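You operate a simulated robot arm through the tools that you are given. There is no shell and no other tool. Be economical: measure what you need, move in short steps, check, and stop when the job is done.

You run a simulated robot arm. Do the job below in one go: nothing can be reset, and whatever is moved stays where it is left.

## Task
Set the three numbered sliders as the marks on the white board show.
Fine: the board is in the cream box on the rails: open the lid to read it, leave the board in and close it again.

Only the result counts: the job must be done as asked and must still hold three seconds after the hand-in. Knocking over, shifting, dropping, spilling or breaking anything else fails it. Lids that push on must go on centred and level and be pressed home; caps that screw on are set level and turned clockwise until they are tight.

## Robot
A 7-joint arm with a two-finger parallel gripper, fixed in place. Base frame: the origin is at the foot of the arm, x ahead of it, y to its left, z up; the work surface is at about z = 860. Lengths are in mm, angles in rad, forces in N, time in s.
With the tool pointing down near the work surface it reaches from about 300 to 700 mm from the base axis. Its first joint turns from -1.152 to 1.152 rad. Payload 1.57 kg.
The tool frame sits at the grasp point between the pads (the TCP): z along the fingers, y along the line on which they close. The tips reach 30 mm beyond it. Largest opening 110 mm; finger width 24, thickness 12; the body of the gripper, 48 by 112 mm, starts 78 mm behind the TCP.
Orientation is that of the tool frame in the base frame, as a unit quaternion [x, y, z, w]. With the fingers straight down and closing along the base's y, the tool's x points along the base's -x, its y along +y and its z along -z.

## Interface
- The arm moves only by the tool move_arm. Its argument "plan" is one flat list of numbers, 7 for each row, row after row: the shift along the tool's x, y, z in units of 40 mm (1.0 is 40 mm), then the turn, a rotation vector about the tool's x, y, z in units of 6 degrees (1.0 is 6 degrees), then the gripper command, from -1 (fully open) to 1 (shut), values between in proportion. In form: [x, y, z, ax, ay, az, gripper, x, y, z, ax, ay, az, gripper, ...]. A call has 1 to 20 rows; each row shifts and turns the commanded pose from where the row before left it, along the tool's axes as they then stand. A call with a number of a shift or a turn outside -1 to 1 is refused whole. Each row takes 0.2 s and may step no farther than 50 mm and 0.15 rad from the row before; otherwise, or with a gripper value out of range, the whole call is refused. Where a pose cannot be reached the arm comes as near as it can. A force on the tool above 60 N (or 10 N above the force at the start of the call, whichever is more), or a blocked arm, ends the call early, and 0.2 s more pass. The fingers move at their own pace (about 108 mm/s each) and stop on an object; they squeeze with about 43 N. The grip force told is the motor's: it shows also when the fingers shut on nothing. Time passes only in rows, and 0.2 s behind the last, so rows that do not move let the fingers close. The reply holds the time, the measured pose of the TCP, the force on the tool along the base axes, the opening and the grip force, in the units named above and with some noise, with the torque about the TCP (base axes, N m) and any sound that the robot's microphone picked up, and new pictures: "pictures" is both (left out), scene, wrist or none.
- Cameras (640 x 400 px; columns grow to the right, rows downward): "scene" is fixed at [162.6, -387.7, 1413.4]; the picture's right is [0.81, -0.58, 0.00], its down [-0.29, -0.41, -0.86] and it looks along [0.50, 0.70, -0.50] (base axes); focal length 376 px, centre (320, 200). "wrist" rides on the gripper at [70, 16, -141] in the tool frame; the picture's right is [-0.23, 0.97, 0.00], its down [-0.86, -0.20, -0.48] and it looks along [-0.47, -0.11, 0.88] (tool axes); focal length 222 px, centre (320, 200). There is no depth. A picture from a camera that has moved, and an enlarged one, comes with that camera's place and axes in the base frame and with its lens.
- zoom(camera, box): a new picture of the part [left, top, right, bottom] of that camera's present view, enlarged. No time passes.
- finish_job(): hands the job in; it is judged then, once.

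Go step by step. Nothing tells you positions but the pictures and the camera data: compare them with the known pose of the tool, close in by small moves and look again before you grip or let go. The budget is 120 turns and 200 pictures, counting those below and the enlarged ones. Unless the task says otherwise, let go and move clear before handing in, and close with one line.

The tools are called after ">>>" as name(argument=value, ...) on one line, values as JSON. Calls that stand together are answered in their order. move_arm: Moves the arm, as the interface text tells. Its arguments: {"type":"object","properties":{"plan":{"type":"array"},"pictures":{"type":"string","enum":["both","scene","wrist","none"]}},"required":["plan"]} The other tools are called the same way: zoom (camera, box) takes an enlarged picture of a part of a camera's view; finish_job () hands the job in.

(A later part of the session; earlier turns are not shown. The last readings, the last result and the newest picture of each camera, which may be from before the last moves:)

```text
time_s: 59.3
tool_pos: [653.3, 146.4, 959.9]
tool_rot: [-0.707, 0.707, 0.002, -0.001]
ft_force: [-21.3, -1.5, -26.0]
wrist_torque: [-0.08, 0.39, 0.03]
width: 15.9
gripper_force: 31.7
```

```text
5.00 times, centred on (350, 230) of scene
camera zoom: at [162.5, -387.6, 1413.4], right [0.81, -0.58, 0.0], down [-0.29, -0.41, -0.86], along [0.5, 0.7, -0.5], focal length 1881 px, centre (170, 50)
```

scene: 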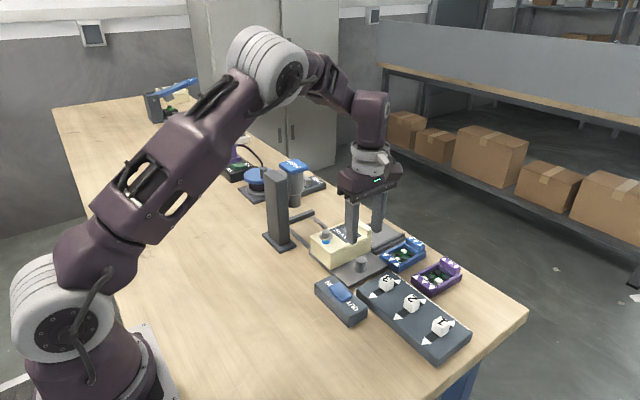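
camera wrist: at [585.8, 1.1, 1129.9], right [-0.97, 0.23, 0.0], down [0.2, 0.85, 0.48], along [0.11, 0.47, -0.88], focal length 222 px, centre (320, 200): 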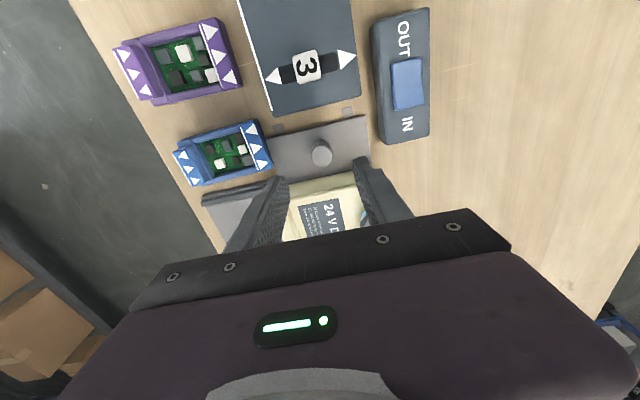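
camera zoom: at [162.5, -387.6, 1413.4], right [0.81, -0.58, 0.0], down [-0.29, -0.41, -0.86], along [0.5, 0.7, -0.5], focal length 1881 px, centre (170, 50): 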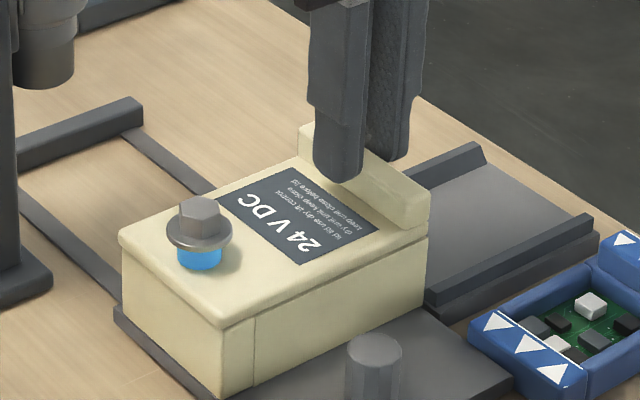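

The lid is firmly locked, so the screw must come out with the driver. I look over the driver, reel and power strip from above.

>>> move_arm(plan=[0, 0, 0, 0, 0, 0, 0.3, 0, 0, -1, 0, 0, 0, 0, 0, 0, -1, 0, 0, 0, 0, 0, 0, -1, 0, 0, 0, 0, 0, 0, -1, 0, 0, 0, 0, 0, 0.8, -0.8, 0, 0, 0, 0, 0, 0.8, 0, 0, 0, 0, 0, -0.8, 0.6, 0, 0, 0, 0, 0, -0.8, 0.6, 0, 0, 0, 0, 0, -0.8, 0.6, 0, 0, 0, 0, 0])

>>> zoom(camera="wrist", box=[180, 100, 480, 260])

```text
time_s: 61.5
tool_pos: [496.2, 233.4, 1155.6]
tool_rot: [-0.706, 0.708, -0.001, 0.002]
ft_force: [-1.1, 1.7, -0.3]
wrist_torque: [-0.01, 0.02, 0.02]
width: 55.3
gripper_force: 0.1
out of reach, approached as far as the arm can: row 4, 5
camera wrist: at [480.7, 164.3, 1296.6], right [-0.97, 0.23, 0.0], down [0.2, 0.85, 0.48], along [0.11, 0.47, -0.88], focal length 222 px, centre (320, 200)
```

scene: 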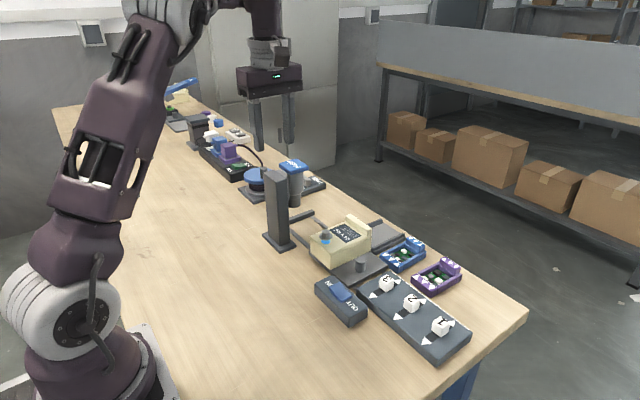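
wrist: 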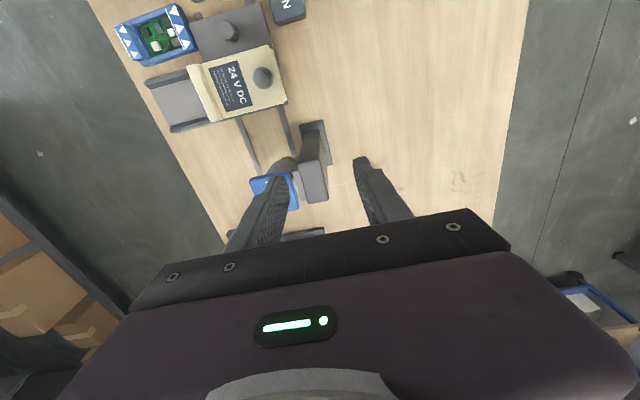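

```text
2.13 times, centred on (330, 180) of wrist
camera zoom: at [480.7, 164.3, 1296.6], right [-0.97, 0.23, 0.0], down [0.2, 0.85, 0.48], along [0.11, 0.47, -0.88], focal length 474 px, centre (299, 243)
```

zoom: 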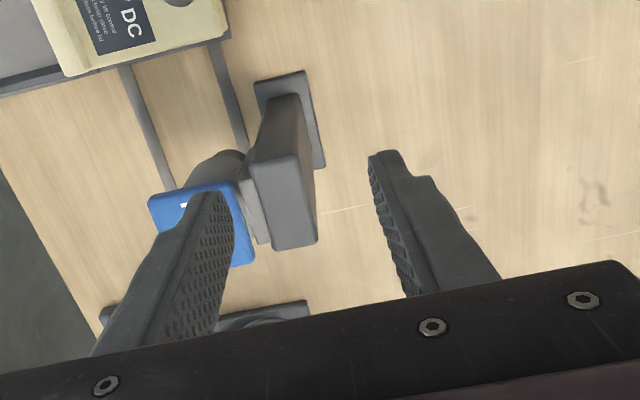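

>>> move_arm(plan=[-0.6, 0.6, 0, 0, 0, 1, -1, -0.6, 0.6, 0, 0, 0, 1, -1, -0.6, 0, 0, 0, 0, 1, -1, 0, 0, 0, 0, 0, 1, -1, 0, 0, 0, 0, 0, 1, -1, 0, 0, 0, 0, 0, 1, -1, 0, 0, 0, 0, 0, 1, -1, 0, 0, 0, 0, 0, 1, -1, 0, 0, 0, 0, 0, 1, -1, 0, 0, 0, 0, 0, 1, -1, 0, 0, 0, 0, 0, 1, -1, 0, 0, 0, 0, 0, 1, -1, 0, 0, 0, 0, 0, 1, -1, 0, 0, 0, 0, 0, 1, -1, 0, 0, 0, 0, 0, 1, -1])

>>> zoom(camera="wrist", box=[340, 120, 640, 280])

```text
time_s: 64.7
tool_pos: [457.1, 306.8, 1153.3]
tool_rot: [0.001, 1.0, 0.001, 0.001]
ft_force: [-0.6, 0.8, 0.2]
wrist_torque: [0.01, -0.01, 0.01]
width: 110.0
gripper_force: 0.1
camera wrist: at [387.9, 323.2, 1295.9], right [0.23, 0.97, 0.0], down [0.85, -0.2, 0.48], along [0.47, -0.11, -0.88], focal length 222 px, centre (320, 200)
```

scene: 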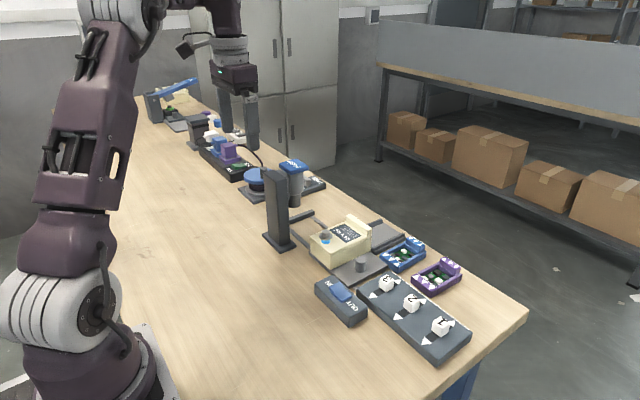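
wrist: 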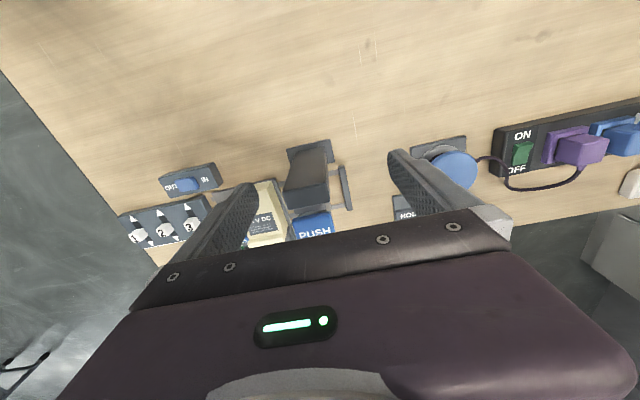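

```text
2.13 times, centred on (490, 200) of wrist
camera zoom: at [387.9, 323.2, 1295.9], right [0.23, 0.97, 0.0], down [0.85, -0.2, 0.48], along [0.47, -0.11, -0.88], focal length 474 px, centre (-43, 200)
```

zoom: 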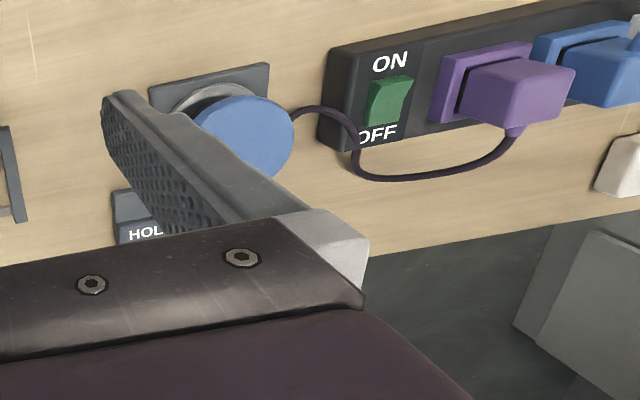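

The reel is what the purple plug feeds; the driver has no cable. As a diagnostic, I'll set the rocker to IN and see if the driver acts at all. I move above the rocker's IN end.

>>> move_arm(plan=[0, -1, 0, 0, 0, 0, 1, 0, -1, 0, 0, 0, 0, 1, 0, -1, 0, 0, 0, 0, 1, 0, -1, 0, 0, 0, 0, 1, -0.6, -0.8, 0, 0, 0, 0, 1, -0.65, -0.75, 0, 0, 0, 0, 1, 0, -0.9, 0, 0, 0, 0, 1, 0, -0.2, 1, 0, 0, 0, 1, 0, 0, 1, 0, 0, 0, 1, 0, 0, 1, 0, 0, 0, 1, 0, 0, 1, 0, 0, 0, 1, 0, 0, 0.5, 0, 0, 0, 1], pictures="none")

>>> zoom(camera="wrist", box=[240, 110, 400, 230])

```text
time_s: 67.3
tool_pos: [507.4, 42.7, 972.6]
tool_rot: [0.001, 1.0, 0.001, 0.001]
ft_force: [-0.2, 0.7, 0.0]
wrist_torque: [-0.03, 0.02, 0.01]
width: 0.4
gripper_force: 21.2
```

```text
3.33 times, centred on (320, 170) of wrist
camera zoom: at [438.2, 59.0, 1114.2], right [0.23, 0.97, 0.0], down [0.85, -0.2, 0.48], along [0.47, -0.11, -0.88], focal length 740 px, centre (320, 300)
```

zoom: 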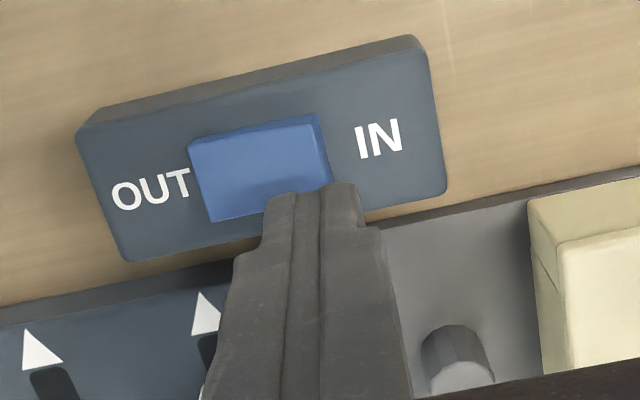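

>>> move_arm(plan=[0, -0.12, 0.8, 0, 0, 0, 1, 0, 0, 0.25, 0, 0, 0, 1, 0, 0, 0.08, 0, 0, 0, 1, 0, 0, 0.08, 0, 0, 0, 1, 0, 0, 0.08, 0, 0, 0, 1], pictures="none")

>>> zoom(camera="scene", box=[300, 240, 400, 330])

```text
time_s: 68.3
tool_pos: [507.8, 39.7, 928.4]
tool_rot: [0.0, 1.0, 0.001, 0.002]
ft_force: [-10.2, 1.9, 23.3]
wrist_torque: [-0.18, 0.31, -0.12]
width: 0.0
gripper_force: 21.0
heard: click
stopped in row 5: the force on the tool passed its limit at 72 N (the readings are from after the stop); the commanded pose is now the measured one
```

```text
4.44 times, centred on (350, 285) of scene
camera zoom: at [161.9, -387.7, 1413.5], right [0.81, -0.58, 0.0], down [-0.29, -0.41, -0.86], along [0.5, 0.7, -0.5], focal length 1672 px, centre (187, -178)
```

zoom: 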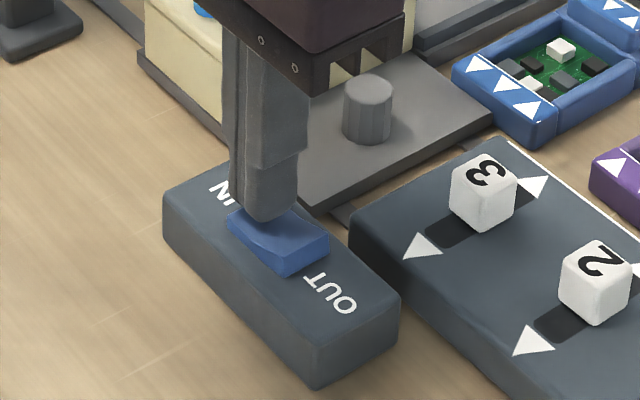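

>>> move_arm(plan=[0, 0, -1, 0, 0, 0, 1, 0, 0, -1, 0, 0, 0, 0.5, -0.78, 0.28, 0, 0, 0, 0, 0, -0.78, 0.28, 0, 0, 0, 0, 0, -0.78, 0.27, 0, 0, 0, 0, 0, 0, 0, 0, 0, 0, -1, 0, 0, 0, 0, 0, 0, -1, 0, 0, 0, 0, 0, 0, -1, 0, 0, 0, 0, 0, 0, -1, 0, 0, 0, 0, 0, 0, -1, 0, 0, 0, 0, 0, 0, -1, 0, 0, 0, 0, 0, 0, -1, 0, 0, 0, 0, 0, 0, -1, 0, 0, 0, 0, 0, 0, -1, 0, 0, 0, 0, 0, 0, -1, 0, 0, 0, 0, 0, 0, -1, 0, 0, 0, 0, 0, 0, -1, 0, 0, 0, 0, 0, 0, -1, 0, 0, 0, 0, 0, 0, -1, 0, 0, 0, 0, 0, 0, -1, 0], pictures="wrist")

```text
time_s: 72.5
tool_pos: [602.6, 71.5, 1007.7]
tool_rot: [0.708, -0.707, 0.0, -0.004]
ft_force: [0.1, -0.7, 0.0]
wrist_torque: [-0.03, -0.03, 0.03]
width: 55.3
gripper_force: 0.1
camera wrist: at [586.1, 1.2, 1150.0], right [-0.97, 0.22, 0.0], down [0.19, 0.85, 0.48], along [0.11, 0.47, -0.88], focal length 222 px, centre (320, 200)
```

wrist: 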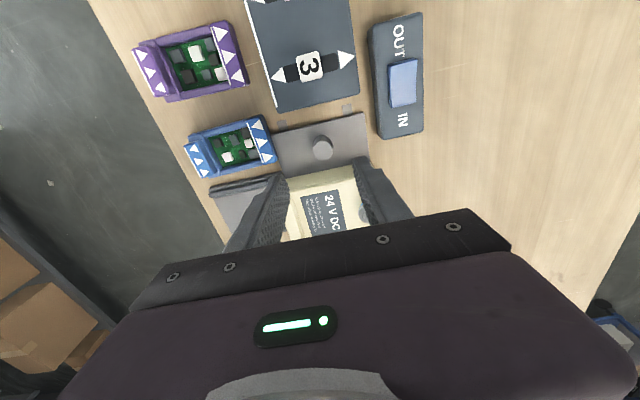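

>>> move_arm(plan=[0, 0, 1, 0, 0, 0, 0, 0, 0, 1, 0, 0, 0, 0, 0, 0, 0.5, 0, 0, 0, 0, 0, 0, 0, 0, 0, 0, 0.5, 0, 0, 0, 0, 0, 0, 0.9, 0, 0, 0, 0, 0, 0, 0.9, -0.4, 0, 0, 0, 0, 0, 0.9, -0.6, 0, 0, 0, 0, 0, 0.9, -0.6, 0, 0, 0, 0, 0, 0.9, -0.6, 0, 0, 0, 0, 0, 0.9, -0.5, 0, 0, 0, 0, 0, 0.9, -0.3, 0, 0, 0, 0, 0, 0.9, -0.1, 0, 0, 0, 0, 0, 0.9, -0.05, 0, 0, 0, 0, 0, 0.9, -0.05, 0, 0, 0, 0, 0, 0.9, -0.05, 0, 0, 0, 0, 0, 0.9], pictures="none")

>>> zoom(camera="scene", box=[260, 150, 340, 240])

```text
time_s: 75.9
tool_pos: [601.2, 200.0, 908.5]
tool_rot: [-0.707, 0.707, 0.001, 0.001]
ft_force: [-29.0, -2.7, -23.0]
wrist_torque: [0.49, 0.29, 0.09]
width: 23.7
gripper_force: 35.3
```

```text
4.44 times, centred on (300, 195) of scene
camera zoom: at [162.3, -387.6, 1413.5], right [0.81, -0.58, 0.0], down [-0.29, -0.41, -0.86], along [0.5, 0.7, -0.5], focal length 1672 px, centre (409, 222)
```

zoom: 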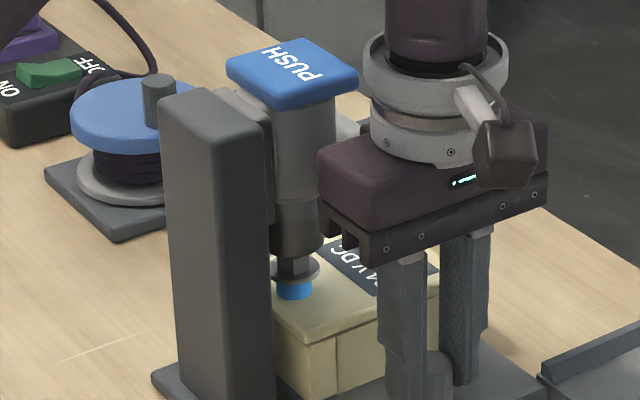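

>>> move_arm(plan=[0, 0.04, 0, 0, 0, 0, 0.9, 0, 0, 0, 0, 0, 0, 0, 0, 0, 0, 0, 0, 0, 0, 0.5, 0, 0, 0, 0, 0, 0, 0, 0, -1, 0, 0, 0, 0, 0, 0, -1, 0, 0, 0, 0, 0, 0, -1, 0, 0, 0, 0.5, 0, 0, -1, 0, 0, 0, 1, 0, 0, -1, 0, 0, 0, 1, -0.75, 0.3, 0, 0, 0, 0, 1, -0.75, 0.3, 0, 0, 0, 0, 1, -0.75, 0.27, 0, 0, 0, 0, 1, 0, 0, 0.4, 0, 0, 0, 1, 0, 0, 0.3, 0, 0, 0, 1, 0, 0, 0.1, 0, 0, 0, 1, 0, 0, 0.1, 0, 0, 0, 1, 0, 0, 0, 0, 0, 0, 1], pictures="none")

>>> zoom(camera="scene", box=[260, 150, 340, 240])

```text
time_s: 79.5
tool_pos: [565.0, 272.1, 1073.2]
tool_rot: [-0.707, 0.707, 0.001, 0.003]
ft_force: [1.0, -0.6, 1.3]
wrist_torque: [-0.02, -0.03, 0.0]
width: 0.1
gripper_force: 21.1
```

```text
4.44 times, centred on (300, 195) of scene
camera zoom: at [162.5, -387.7, 1413.4], right [0.81, -0.58, 0.0], down [-0.29, -0.41, -0.86], along [0.5, 0.7, -0.5], focal length 1672 px, centre (409, 222)
```

zoom: 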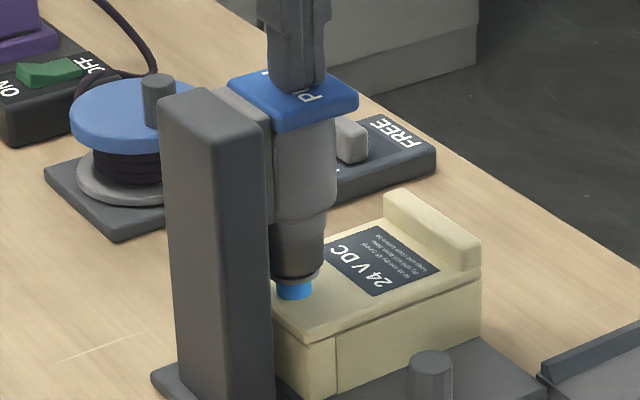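

>>> move_arm(plan=[0, 0, 0.05, 0, 0, 0, 1, 0, 0, 0.03, 0, 0, 0, 1, 0, 0, 0.02, 0, 0, 0, 1, 0, 0, 0, 0, 0, 0, 1, 0, 0, 0, 0, 0, 0, 1, 0, 0, 0, 0, 0, 0, 1, 0, 0, 0, 0, 0, 0, 1, 0, 0, 0, 0, 0, 0, 1, 0, 0, 0, 0, 0, 0, 1, 0, 0, 0, 0, 0, 0, 1, 0, 0, 0, 0, 0, 0, 1], pictures="none")

>>> zoom(camera="scene", box=[280, 190, 320, 230])

```text
time_s: 81.9
tool_pos: [565.8, 271.1, 1069.0]
tool_rot: [-0.707, 0.707, -0.001, 0.003]
ft_force: [0.7, 0.5, 2.8]
wrist_torque: [0.01, 0.06, -0.02]
width: 0.1
gripper_force: 21.0
```

```text
10.00 times, centred on (300, 210) of scene
camera zoom: at [162.5, -387.7, 1413.4], right [0.81, -0.58, 0.0], down [-0.29, -0.41, -0.86], along [0.5, 0.7, -0.5], focal length 3761 px, centre (520, 100)
```

zoom: 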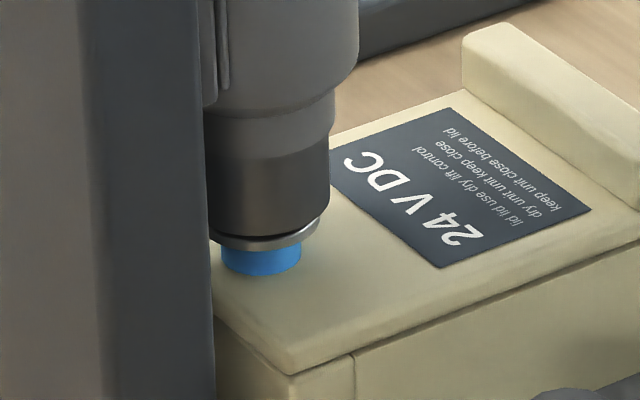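

The screw goes IN now, so the driver works and the screw had been fully out. I continue to drive in a bit and watch what the lid does.

>>> move_arm(plan=[0, 0, 0.1, 0, 0, 0, 1, 0, 0, 0, 0, 0, 0, 1, 0, 0, 0, 0, 0, 0, 1, 0, 0, 0.05, 0, 0, 0, 1, 0, 0, 0, 0, 0, 0, 1, 0, 0, 0, 0, 0, 0, 1, 0, 0, 0, 0, 0, 0, 1, 0, 0, 0.05, 0, 0, 0, 1, 0, 0, 0, 0, 0, 0, 1, 0, 0, 0, 0, 0, 0, 1], pictures="none")

>>> zoom(camera="scene", box=[280, 190, 320, 230])

```text
time_s: 84.1
tool_pos: [564.8, 271.3, 1061.3]
tool_rot: [0.707, -0.707, 0.0, -0.002]
ft_force: [-3.5, 0.5, 2.5]
wrist_torque: [-0.05, 0.1, -0.05]
width: 0.2
gripper_force: 21.5
```

```text
10.00 times, centred on (300, 210) of scene
camera zoom: at [162.5, -387.7, 1413.4], right [0.81, -0.58, 0.0], down [-0.29, -0.41, -0.86], along [0.5, 0.7, -0.5], focal length 3761 px, centre (520, 100)
```

zoom: 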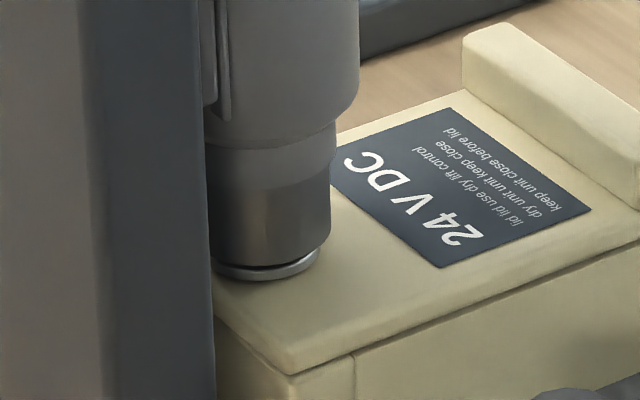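

The screw is now fully in, confirming that "blue showing" means out, which was the initial state. I'll restore OUT: go to the rocker and press its OUT end.

>>> move_arm(plan=[0, 0, -1, 0, 0, 0, 1, 0, 0, -1, 0, 0, 0, 1, 1, 0, 0, 0, 0, 0, 1, 1, 0, 0, 0, 0, 0, 1, 1, 0, 0, 0, 0, 0, 1, 1, 0, 0, 0, 0, 0, 1, 0.8, 0.5, 0, 0, 0, 0, 1, 0.8, 0.5, 0, 0, 0, 0, 1, 0.85, 0.45, 0, 0, 0, 0, 1, 0, 0, 1, 0, 0, 0, 1, 0, 0, 1, 0, 0, 0, 1, 0, 0, 1, 0, 0, 0, 1, 0, 0, 1, 0, 0, 0, 1])

>>> zoom(camera="scene", box=[260, 150, 380, 240])

```text
time_s: 86.9
tool_pos: [510.3, 14.5, 979.1]
tool_rot: [-0.707, 0.708, -0.001, 0.003]
ft_force: [-0.4, 0.0, 0.1]
wrist_torque: [-0.03, 0.03, 0.02]
width: 0.0
gripper_force: 21.7
camera wrist: at [493.2, -55.7, 1120.7], right [-0.97, 0.23, -0.01], down [0.2, 0.85, 0.48], along [0.11, 0.47, -0.88], focal length 222 px, centre (320, 200)
```

scene: 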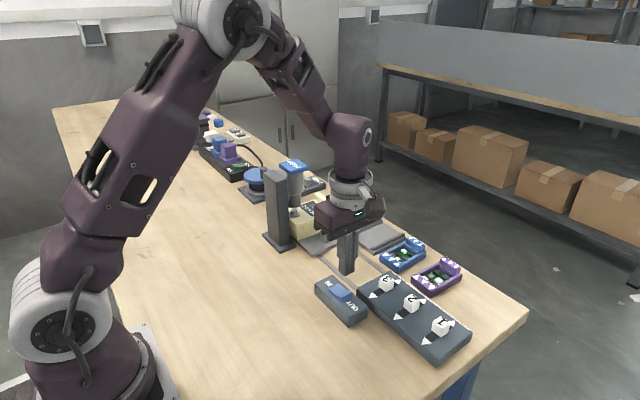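
wrist: 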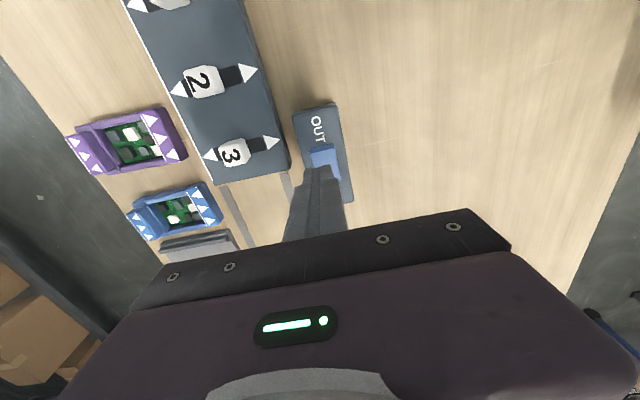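

```text
4.44 times, centred on (320, 195) of scene
camera zoom: at [162.6, -387.7, 1413.4], right [0.81, -0.58, 0.0], down [-0.29, -0.41, -0.86], along [0.5, 0.7, -0.5], focal length 1672 px, centre (320, 222)
```

zoom: 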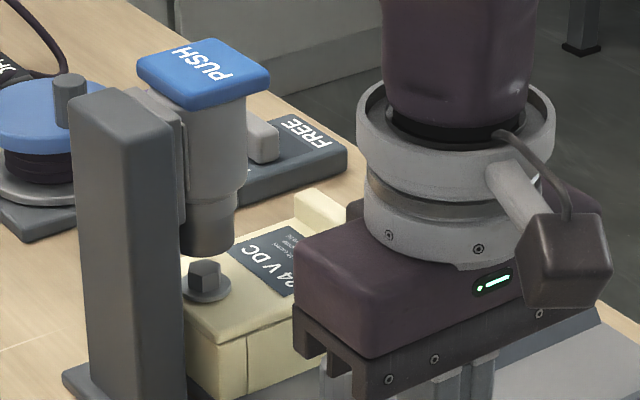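

>>> move_arm(plan=[0.08, 0.08, 0.8, 0, 0, 0, 1, 0, 0, 0.35, 0, 0, 0, 1, 0, 0, 0.1, 0, 0, 0, 1, 0, 0, 0.1, 0, 0, 0, 1, 0, 0, 0.08, 0, 0, 0, 1], pictures="none")

```text
time_s: 88.0
tool_pos: [506.5, 10.3, 929.2]
tool_rot: [-0.707, 0.708, -0.003, 0.004]
ft_force: [-4.8, -0.7, 15.6]
wrist_torque: [0.16, 0.17, 0.01]
width: 0.0
gripper_force: 21.2
heard: click
stopped in row 5: the force on the tool passed its limit at 72 N (the readings are from after the stop); the commanded pose is now the measured one
```

>>> move_arm(plan=[0, 0, -1, 0, 0, 0, 1, 0, 0, -1, 0, 0, 0, 1, 0, 0, -1, 0, 0, 0, 1, 0, 0, -1, 0, 0, 0, 1, 0, 0, -1, 0, 0, 0, 1, -0.8, -0.5, 0, 0, 0, 0, 1, -0.8, -0.5, 0, 0, 0, 0, 1, -0.85, -0.46, 0, 0, 0, 0, 1, -1, 0, 0, 0, 0, 0, 1, -1, 0, 0, 0, 0, 0, 1, -1, 0, 0, 0, 0, 0, 1, -1, 0, 0, 0, 0, 0, 1, 0, 0, 0.8, 0, 0, 0, 1, 0, 0, 0.4, 0, 0, 0, 1, 0, 0, 0.2, 0, 0, 0, 1, 0, 0, 0.2, 0, 0, 0, 1, 0, 0, 0, 0, 0, 0, 1], pictures="none")

>>> zoom(camera="scene", box=[280, 190, 320, 230])

```text
time_s: 91.5
tool_pos: [564.0, 267.7, 1064.9]
tool_rot: [0.707, -0.707, 0.003, -0.005]
ft_force: [-2.3, 1.1, 2.3]
wrist_torque: [0.02, 0.08, -0.02]
width: 0.0
gripper_force: 21.0
```

```text
10.00 times, centred on (300, 210) of scene
camera zoom: at [162.5, -387.7, 1413.4], right [0.81, -0.58, 0.0], down [-0.29, -0.41, -0.86], along [0.5, 0.7, -0.5], focal length 3761 px, centre (520, 100)
```

zoom: 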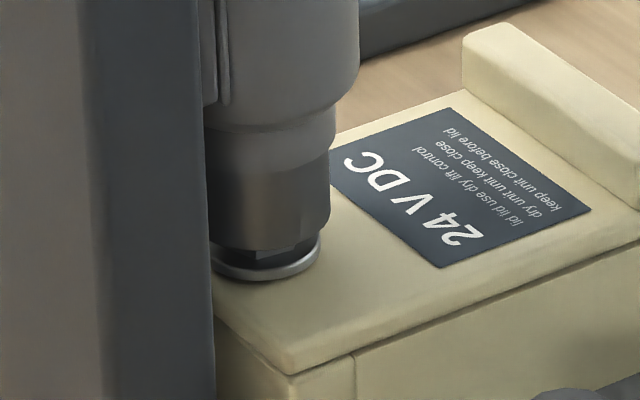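

>>> move_arm(plan=[0, 0, 0.08, 0, 0, 0, 1, 0, 0, 0, 0, 0, 0, 1, 0, 0, 0, 0, 0, 0, 1, 0, 0, 0, 0, 0, 0, 1, 0, 0, 0, 0, 0, 0, 1, 0, 0, 0, 0, 0, 0, 1], pictures="none")

>>> zoom(camera="scene", box=[280, 190, 320, 230])

```text
time_s: 93.0
tool_pos: [563.9, 268.8, 1062.1]
tool_rot: [0.707, -0.707, 0.004, -0.004]
ft_force: [3.2, -1.1, 3.1]
wrist_torque: [-0.02, -0.04, -0.02]
width: 0.0
gripper_force: 21.2
```

```text
10.00 times, centred on (300, 210) of scene
camera zoom: at [162.6, -387.7, 1413.4], right [0.81, -0.58, 0.0], down [-0.29, -0.41, -0.86], along [0.5, 0.7, -0.5], focal length 3761 px, centre (520, 100)
```

zoom: 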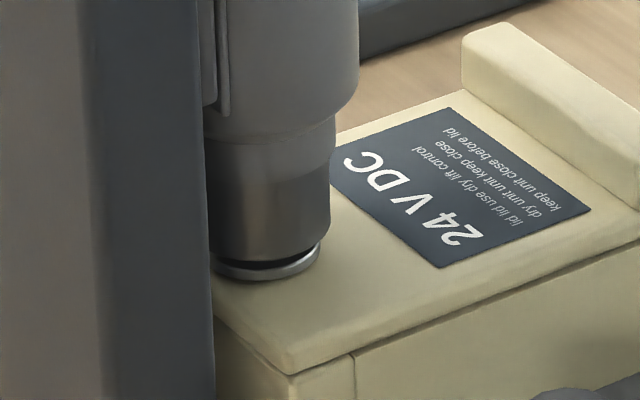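

>>> move_arm(plan=[0, 0, 0.04, 0, 0, 0, 1, 0, 0, 0.04, 0, 0, 0, 1, 0, 0, 0, 0, 0, 0, 1, 0, 0, 0, 0, 0, 0, 1, 0, 0, 0, 0, 0, 0, 1, 0, 0, 0, 0, 0, 0, 1, 0, 0, 0, 0, 0, 0, 1, 0, 0, 0, 0, 0, 0, 1], pictures="none")

>>> zoom(camera="scene", box=[280, 190, 320, 230])

```text
time_s: 93.9
tool_pos: [564.1, 268.5, 1064.6]
tool_rot: [-0.706, 0.708, -0.005, 0.009]
ft_force: [-11.3, -4.4, 19.8]
wrist_torque: [-0.28, 0.44, -0.07]
width: 0.0
gripper_force: 21.7
stopped in row 4: the force on the tool passed its limit at 63 N (the readings are from after the stop); the commanded pose is now the measured one
```

```text
10.00 times, centred on (300, 210) of scene
camera zoom: at [161.8, -388.0, 1413.4], right [0.81, -0.58, 0.0], down [-0.29, -0.41, -0.86], along [0.5, 0.7, -0.5], focal length 3761 px, centre (520, 100)
```

zoom: 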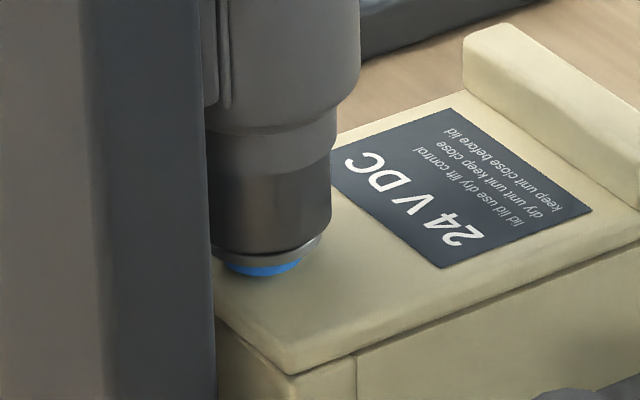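

The screw is rising and pushes back. I retreat gradually while keeping contact so that it continues out.

>>> move_arm(plan=[0, 0, 0, 0, 0, 0, 1, 0, 0, -0.03, 0, 0, 0, 1, 0, 0, -0.03, 0, 0, 0, 1, 0, 0, -0.03, 0, 0, 0, 1, 0, 0, -0.03, 0, 0, 0, 1, 0, 0, -0.03, 0, 0, 0, 1, 0, 0, -0.02, 0, 0, 0, 1, 0, 0, 0, 0, 0, 0, 1, 0, 0, 0, 0, 0, 0, 1], pictures="none")

>>> zoom(camera="scene", box=[280, 190, 320, 230])

```text
time_s: 95.9
tool_pos: [563.3, 267.2, 1072.4]
tool_rot: [0.707, -0.707, 0.005, -0.012]
ft_force: [-5.4, -1.2, 47.5]
wrist_torque: [-0.44, 0.38, -0.09]
width: 0.1
gripper_force: 21.7
```

```text
10.00 times, centred on (300, 210) of scene
camera zoom: at [161.6, -388.1, 1413.4], right [0.81, -0.58, 0.0], down [-0.29, -0.41, -0.86], along [0.5, 0.7, -0.5], focal length 3761 px, centre (520, 100)
```

zoom: 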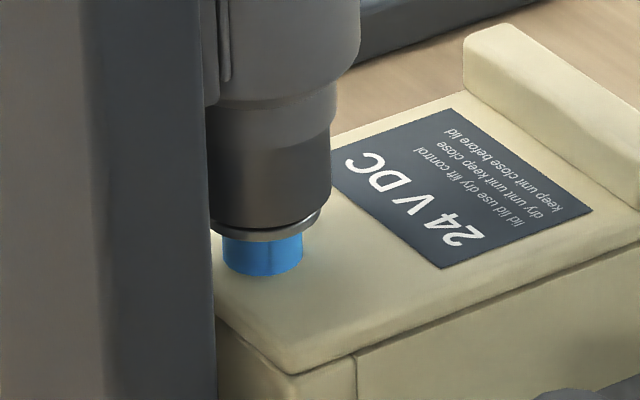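

The screw is out again (same as at the start). Now I pull the sled home again and inspect the box closely for how the lid moves.

>>> move_arm(plan=[0, 0, -0.5, 0.08, 0, 0, 0.5, 0, 0, -1, 0.06, 0, 0, 0, 0.8, -0.32, 0, 0, 0, 0, 0, 0.8, -0.32, 0, 0, 0, 0, 0, 0.6, -0.32, 0, 0, 0, 0, 0, 0, 0, 1, 0, 0, 0, 0, 0, 0, 1, 0, 0, 0, 0, 0, 0, 1, 0, 0, 0, 0, 0, 0, 1, 0, 0, 0, 0, 0, 0, 1, 0, 0, 0, 0, 0, 0, 0.5, 0, 0, 0, 0], pictures="none")

```text
time_s: 98.3
tool_pos: [608.6, 180.4, 908.4]
tool_rot: [0.707, -0.707, 0.01, -0.013]
ft_force: [0.0, 0.2, 0.7]
wrist_torque: [0.03, -0.03, -0.01]
width: 55.0
gripper_force: 0.2
```

>>> move_arm(plan=[-0.25, 0.19, 0, -0.31, 0.04, 0, 0, -0.25, 0, 0, 0, 0, 0, 0.2, 0, 0, 0, 0, 0, 0, 0.7, 0, 0, 0, 0, 0, 0, 0.9, 0.5, 0, 0, 0, 0, 0, 0.9, 0.8, 0, 0, 0, 0, 0, 0.9, 0.8, 0, 0, 0, 0, 0, 0.9, 0.8, 0, 0, 0, 0, 0, 0.9, 0.35, 0, 0, 0, 0, 0, 0.9, 0, 0, 0, 0, 0, 0, 0, 0, 0, 0, 0, 0, 0, 0, 0, 0, -1, 0, 0, 0, 0, 0, 0, -0.3, 0, 0, 0, 0, 1, 0, 0, 0, 0, 0, -1, 0.3, 0, 0, 0, 0, 0, -1])

>>> zoom(camera="wrist", box=[220, 100, 420, 230])

>>> zoom(camera="scene", box=[300, 200, 380, 270])

```text
time_s: 101.5
tool_pos: [599.4, 18.0, 962.5]
tool_rot: [0.707, -0.707, 0.0, -0.001]
ft_force: [-0.2, 0.3, -0.4]
wrist_torque: [0.0, 0.04, -0.01]
width: 110.0
gripper_force: 0.1
camera wrist: at [584.9, -51.6, 1103.8], right [-0.97, 0.23, 0.0], down [0.2, 0.85, 0.48], along [0.11, 0.47, -0.88], focal length 222 px, centre (320, 200)
```

scene: 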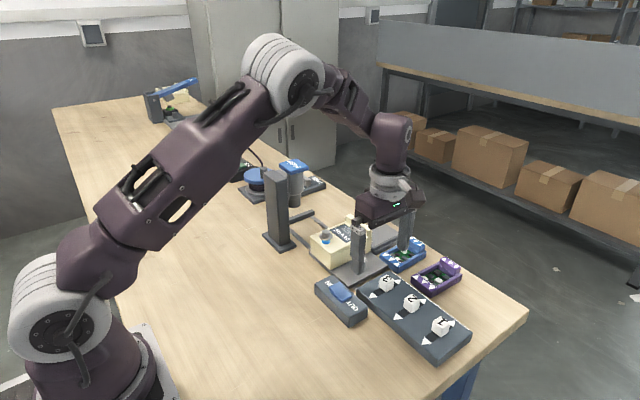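
wrist: 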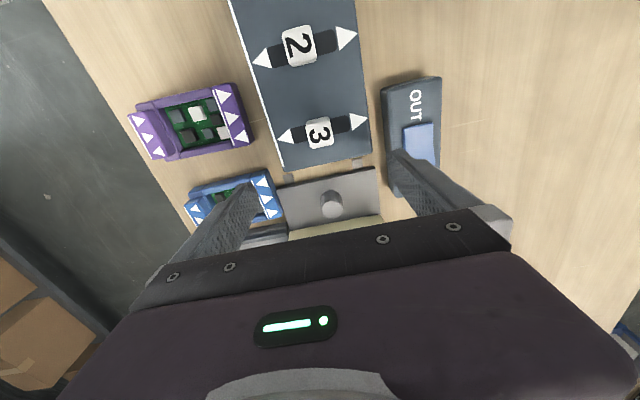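

```text
3.08 times, centred on (320, 165) of wrist
camera zoom: at [584.9, -51.6, 1103.8], right [-0.97, 0.23, 0.0], down [0.2, 0.85, 0.48], along [0.11, 0.47, -0.88], focal length 684 px, centre (320, 308)
```

zoom: 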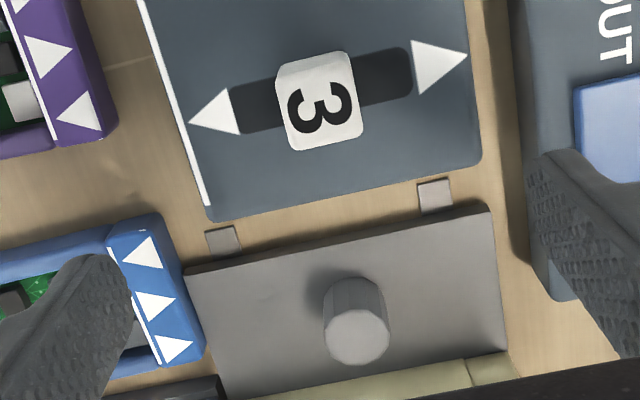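

```text
5.71 times, centred on (340, 235) of scene
camera zoom: at [162.6, -387.7, 1413.4], right [0.81, -0.58, 0.0], down [-0.29, -0.41, -0.86], along [0.5, 0.7, -0.5], focal length 2149 px, centre (206, 0)
```

zoom: 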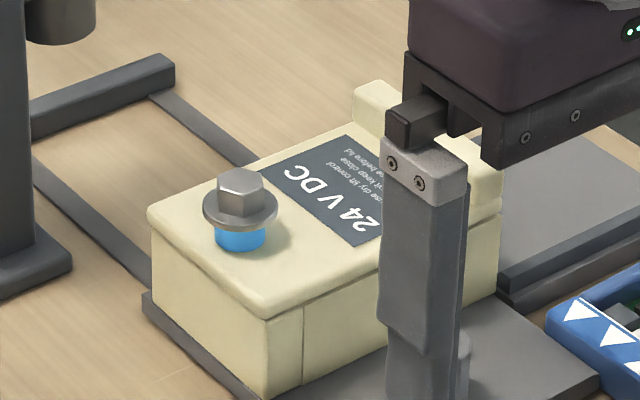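

The lid and the front wall look like one L-shaped piece, so it may slide toward −x. I grip the bar and test a gentle pull toward −x.

>>> move_arm(plan=[0, 0, -0.6, 0, 0, 0, 0, -0.8, -0.35, 0, 0, 0, 0, 0, -0.8, -0.35, 0, 0, 0, 0, 0, -0.8, -0.35, 0, 0, 0, 0, 0, -0.8, -0.35, 0, 0, 0, 0, 0, 0, 0, 0.5, 0, 0, 0, 0, 0, 0, 0.3, 0, 0, 0, 0.2, 0, 0, 0, 0, 0, 0, 0.9, 0, 0, 0, 0, 0, 0, 0.9, 0, 0.08, 0, 0, 0, 0, 0.9, 0, 0.08, 0, 0, 0, 0, 0.9, 0, 0.08, 0, 0, 0, 0, 0.9], pictures="none")

>>> zoom(camera="scene", box=[300, 190, 400, 270])

```text
time_s: 104.1
tool_pos: [647.2, 146.7, 954.2]
tool_rot: [-0.707, 0.707, 0.0, 0.001]
ft_force: [0.5, 5.9, -13.3]
wrist_torque: [0.22, -0.12, 0.13]
width: 15.7
gripper_force: 31.1
```

```text
5.00 times, centred on (350, 230) of scene
camera zoom: at [162.9, -387.5, 1413.4], right [0.81, -0.58, 0.0], down [-0.29, -0.41, -0.86], along [0.5, 0.7, -0.5], focal length 1881 px, centre (170, 50)
```

zoom: 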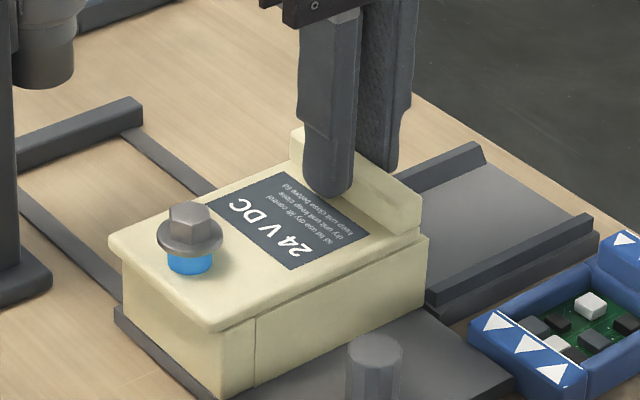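

The lid slides toward −x. I continue sliding it slowly.

>>> move_arm(plan=[0, 0.2, 0.02, 0, 0, 0, 0.9, 0, 0.25, 0, 0, 0, 0, 0.9, 0, 0.25, 0, 0, 0, 0, 0.9, 0, 0.25, 0, 0, 0, 0, 0.9, 0, 0.25, 0, 0, 0, 0, 0.9, 0, 0.2, 0, 0, 0, 0, 0.9])

>>> zoom(camera="scene", box=[300, 190, 400, 270])

```text
time_s: 105.5
tool_pos: [591.4, 148.1, 953.8]
tool_rot: [-0.707, 0.708, -0.001, 0.0]
ft_force: [1.7, 7.6, -1.2]
wrist_torque: [-0.73, 0.08, 0.04]
width: 15.8
gripper_force: 31.8
camera wrist: at [575.6, 78.0, 1095.5], right [-0.97, 0.23, 0.0], down [0.2, 0.85, 0.48], along [0.11, 0.47, -0.88], focal length 222 px, centre (320, 200)
```

scene: 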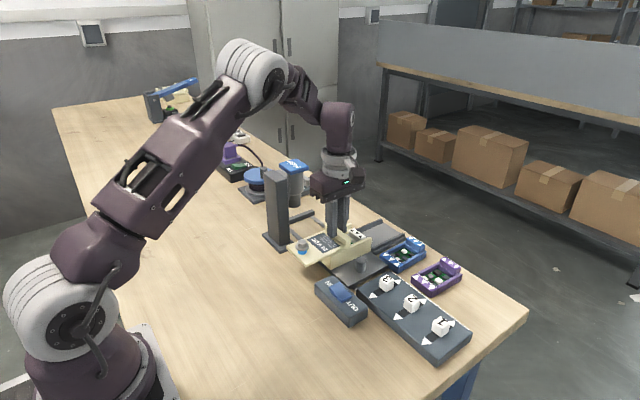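
wrist: 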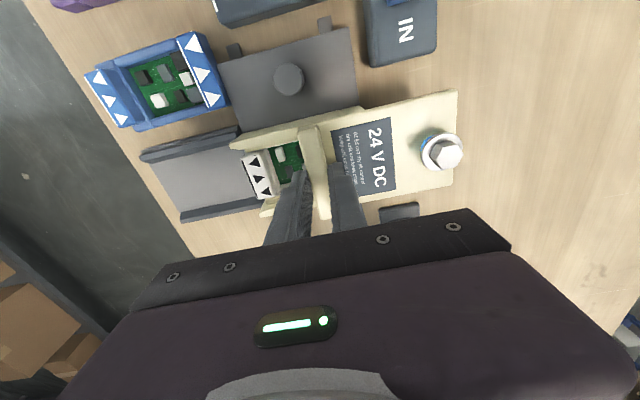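

```text
5.00 times, centred on (350, 230) of scene
camera zoom: at [162.6, -387.5, 1413.5], right [0.81, -0.58, 0.0], down [-0.29, -0.41, -0.86], along [0.5, 0.7, -0.5], focal length 1881 px, centre (170, 50)
```

zoom: 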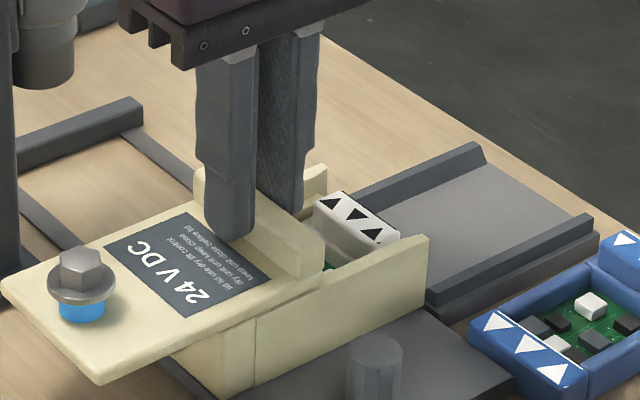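

The white board is there. I zoom in on its marks.

>>> zoom(camera="wrist", box=[220, 120, 340, 220])

>>> zoom(camera="scene", box=[345, 220, 380, 250])

```text
4.00 times, centred on (280, 170) of wrist
camera zoom: at [575.6, 78.0, 1095.5], right [-0.97, 0.23, 0.0], down [0.2, 0.85, 0.48], along [0.11, 0.47, -0.88], focal length 888 px, centre (480, 320)
```

zoom: 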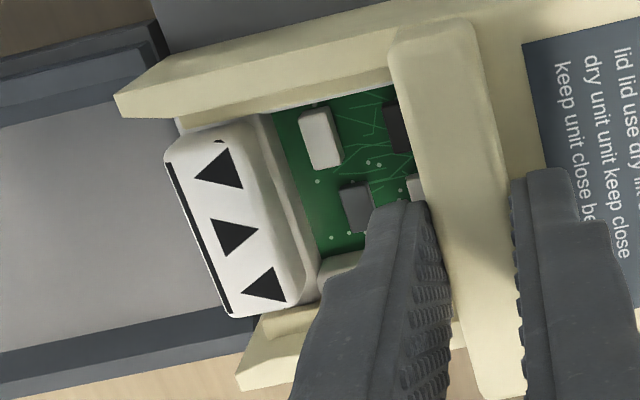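

```text
13.33 times, centred on (362, 235) of scene
camera zoom: at [162.6, -387.5, 1413.5], right [0.81, -0.58, 0.0], down [-0.29, -0.41, -0.86], along [0.5, 0.7, -0.5], focal length 5015 px, centre (-247, -267)
```

zoom: 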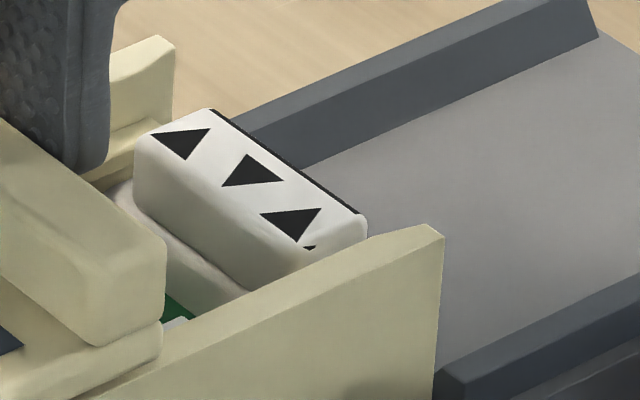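

The first marks: the end triangles point toward the line (+x), the middle one away. I slide the lid a bit further to see the whole board, while holding it.

>>> move_arm(plan=[0, 0.2, 0, 0, 0, 0, 0.9, 0, 0.2, 0, 0, 0, 0, 0.9, 0, 0.2, 0, 0, 0, 0, 0.9, 0, 0, 0, 0, 0, 0, 0.9], pictures="wrist")

>>> zoom(camera="wrist", box=[200, 120, 320, 220])

>>> zoom(camera="scene", box=[330, 215, 380, 255])

```text
time_s: 106.5
tool_pos: [567.4, 147.8, 954.0]
tool_rot: [-0.707, 0.708, 0.0, 0.001]
ft_force: [0.5, 13.1, 2.2]
wrist_torque: [0.89, 0.07, 0.13]
width: 16.1
gripper_force: 31.7
camera wrist: at [551.4, 77.8, 1095.5], right [-0.97, 0.23, 0.0], down [0.2, 0.85, 0.48], along [0.11, 0.47, -0.88], focal length 222 px, centre (320, 200)
```

wrist: 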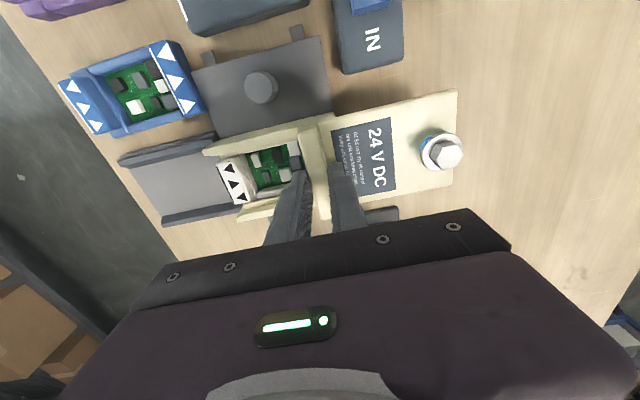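

```text
4.00 times, centred on (260, 170) of wrist
camera zoom: at [551.4, 77.8, 1095.5], right [-0.97, 0.23, 0.0], down [0.2, 0.85, 0.48], along [0.11, 0.47, -0.88], focal length 888 px, centre (560, 320)
```

zoom: 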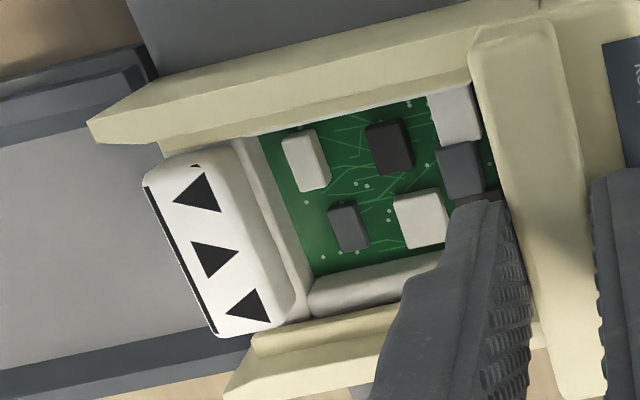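

```text
10.00 times, centred on (355, 235) of scene
camera zoom: at [162.5, -387.4, 1413.5], right [0.81, -0.58, 0.0], down [-0.29, -0.41, -0.86], along [0.5, 0.7, -0.5], focal length 3761 px, centre (-30, -150)
```

zoom: 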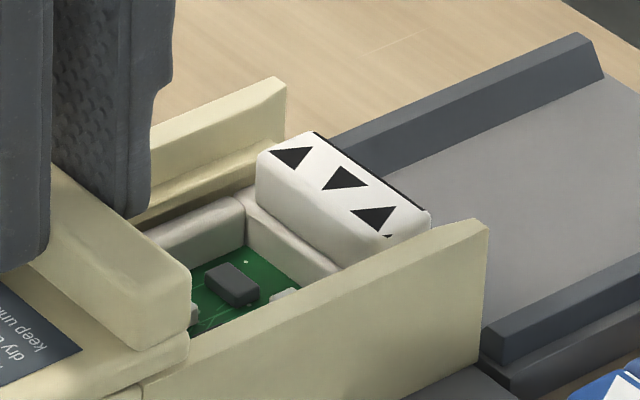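

>>> zoom(camera="wrist", box=[50, 30, 220, 140])

>>> zoom(camera="scene", box=[375, 230, 475, 300])

>>> zoom(camera="scene", box=[355, 270, 475, 360])

```text
3.64 times, centred on (135, 85) of wrist
camera zoom: at [551.4, 77.8, 1095.5], right [-0.97, 0.23, 0.0], down [0.2, 0.85, 0.48], along [0.11, 0.47, -0.88], focal length 808 px, centre (993, 618)
```

zoom: 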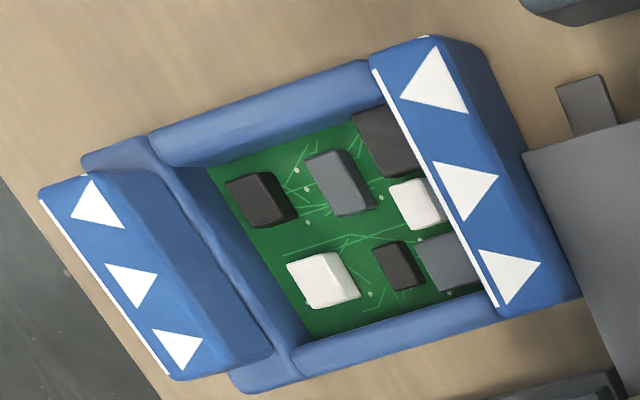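

```text
5.71 times, centred on (425, 265) of scene
camera zoom: at [162.5, -387.4, 1413.5], right [0.81, -0.58, 0.0], down [-0.29, -0.41, -0.86], along [0.5, 0.7, -0.5], focal length 2149 px, centre (-280, -171)
```

zoom: 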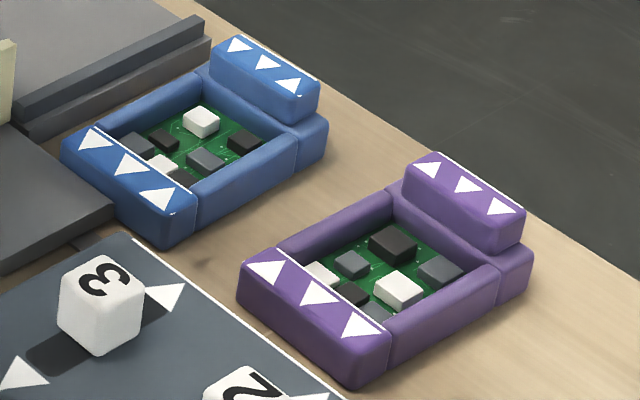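

```text
4.44 times, centred on (415, 315) of scene
camera zoom: at [162.5, -387.4, 1413.5], right [0.81, -0.58, 0.0], down [-0.29, -0.41, -0.86], along [0.5, 0.7, -0.5], focal length 1672 px, centre (-102, -311)
```

zoom: 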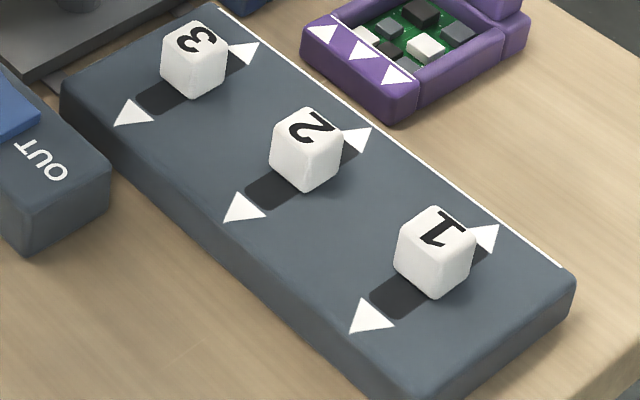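

The pattern is clear and symmetric: 1 toward the line (+x), 2 away (−x), 3 toward the line (+x). Now I slide the lid closed again.

>>> move_arm(plan=[0, -0.3, 0, 0, 0, 0, 0.9, 0, -0.4, 0, 0, 0, 0, 0.9, 0, -0.4, 0, 0, 0, 0, 0.9, 0, -0.4, 0, 0, 0, 0, 0.9, 0, -0.4, 0, 0, 0, 0, 0.9, 0, -0.15, 0, 0, 0, 0, 0.9, 0, -0.05, 0, 0, 0, 0, 0.9, 0, -0.05, 0, 0, 0, 0, 0.9, 0, -0.05, 0, 0, 0, 0, 0.9], pictures="none")

>>> zoom(camera="scene", box=[300, 190, 400, 270])

```text
time_s: 108.5
tool_pos: [653.7, 147.3, 954.5]
tool_rot: [-0.707, 0.707, 0.002, -0.001]
ft_force: [-17.4, 11.8, 16.7]
wrist_torque: [0.71, 0.39, 0.12]
width: 15.5
gripper_force: 31.2
```

```text
5.00 times, centred on (350, 230) of scene
camera zoom: at [161.7, -387.5, 1413.6], right [0.81, -0.58, 0.0], down [-0.29, -0.41, -0.86], along [0.5, 0.7, -0.5], focal length 1881 px, centre (170, 50)
```

zoom: 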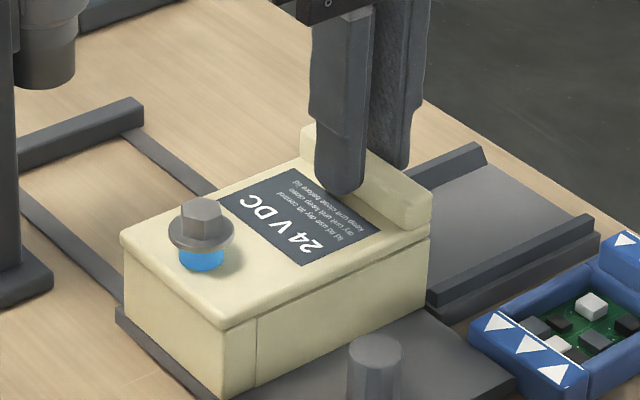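

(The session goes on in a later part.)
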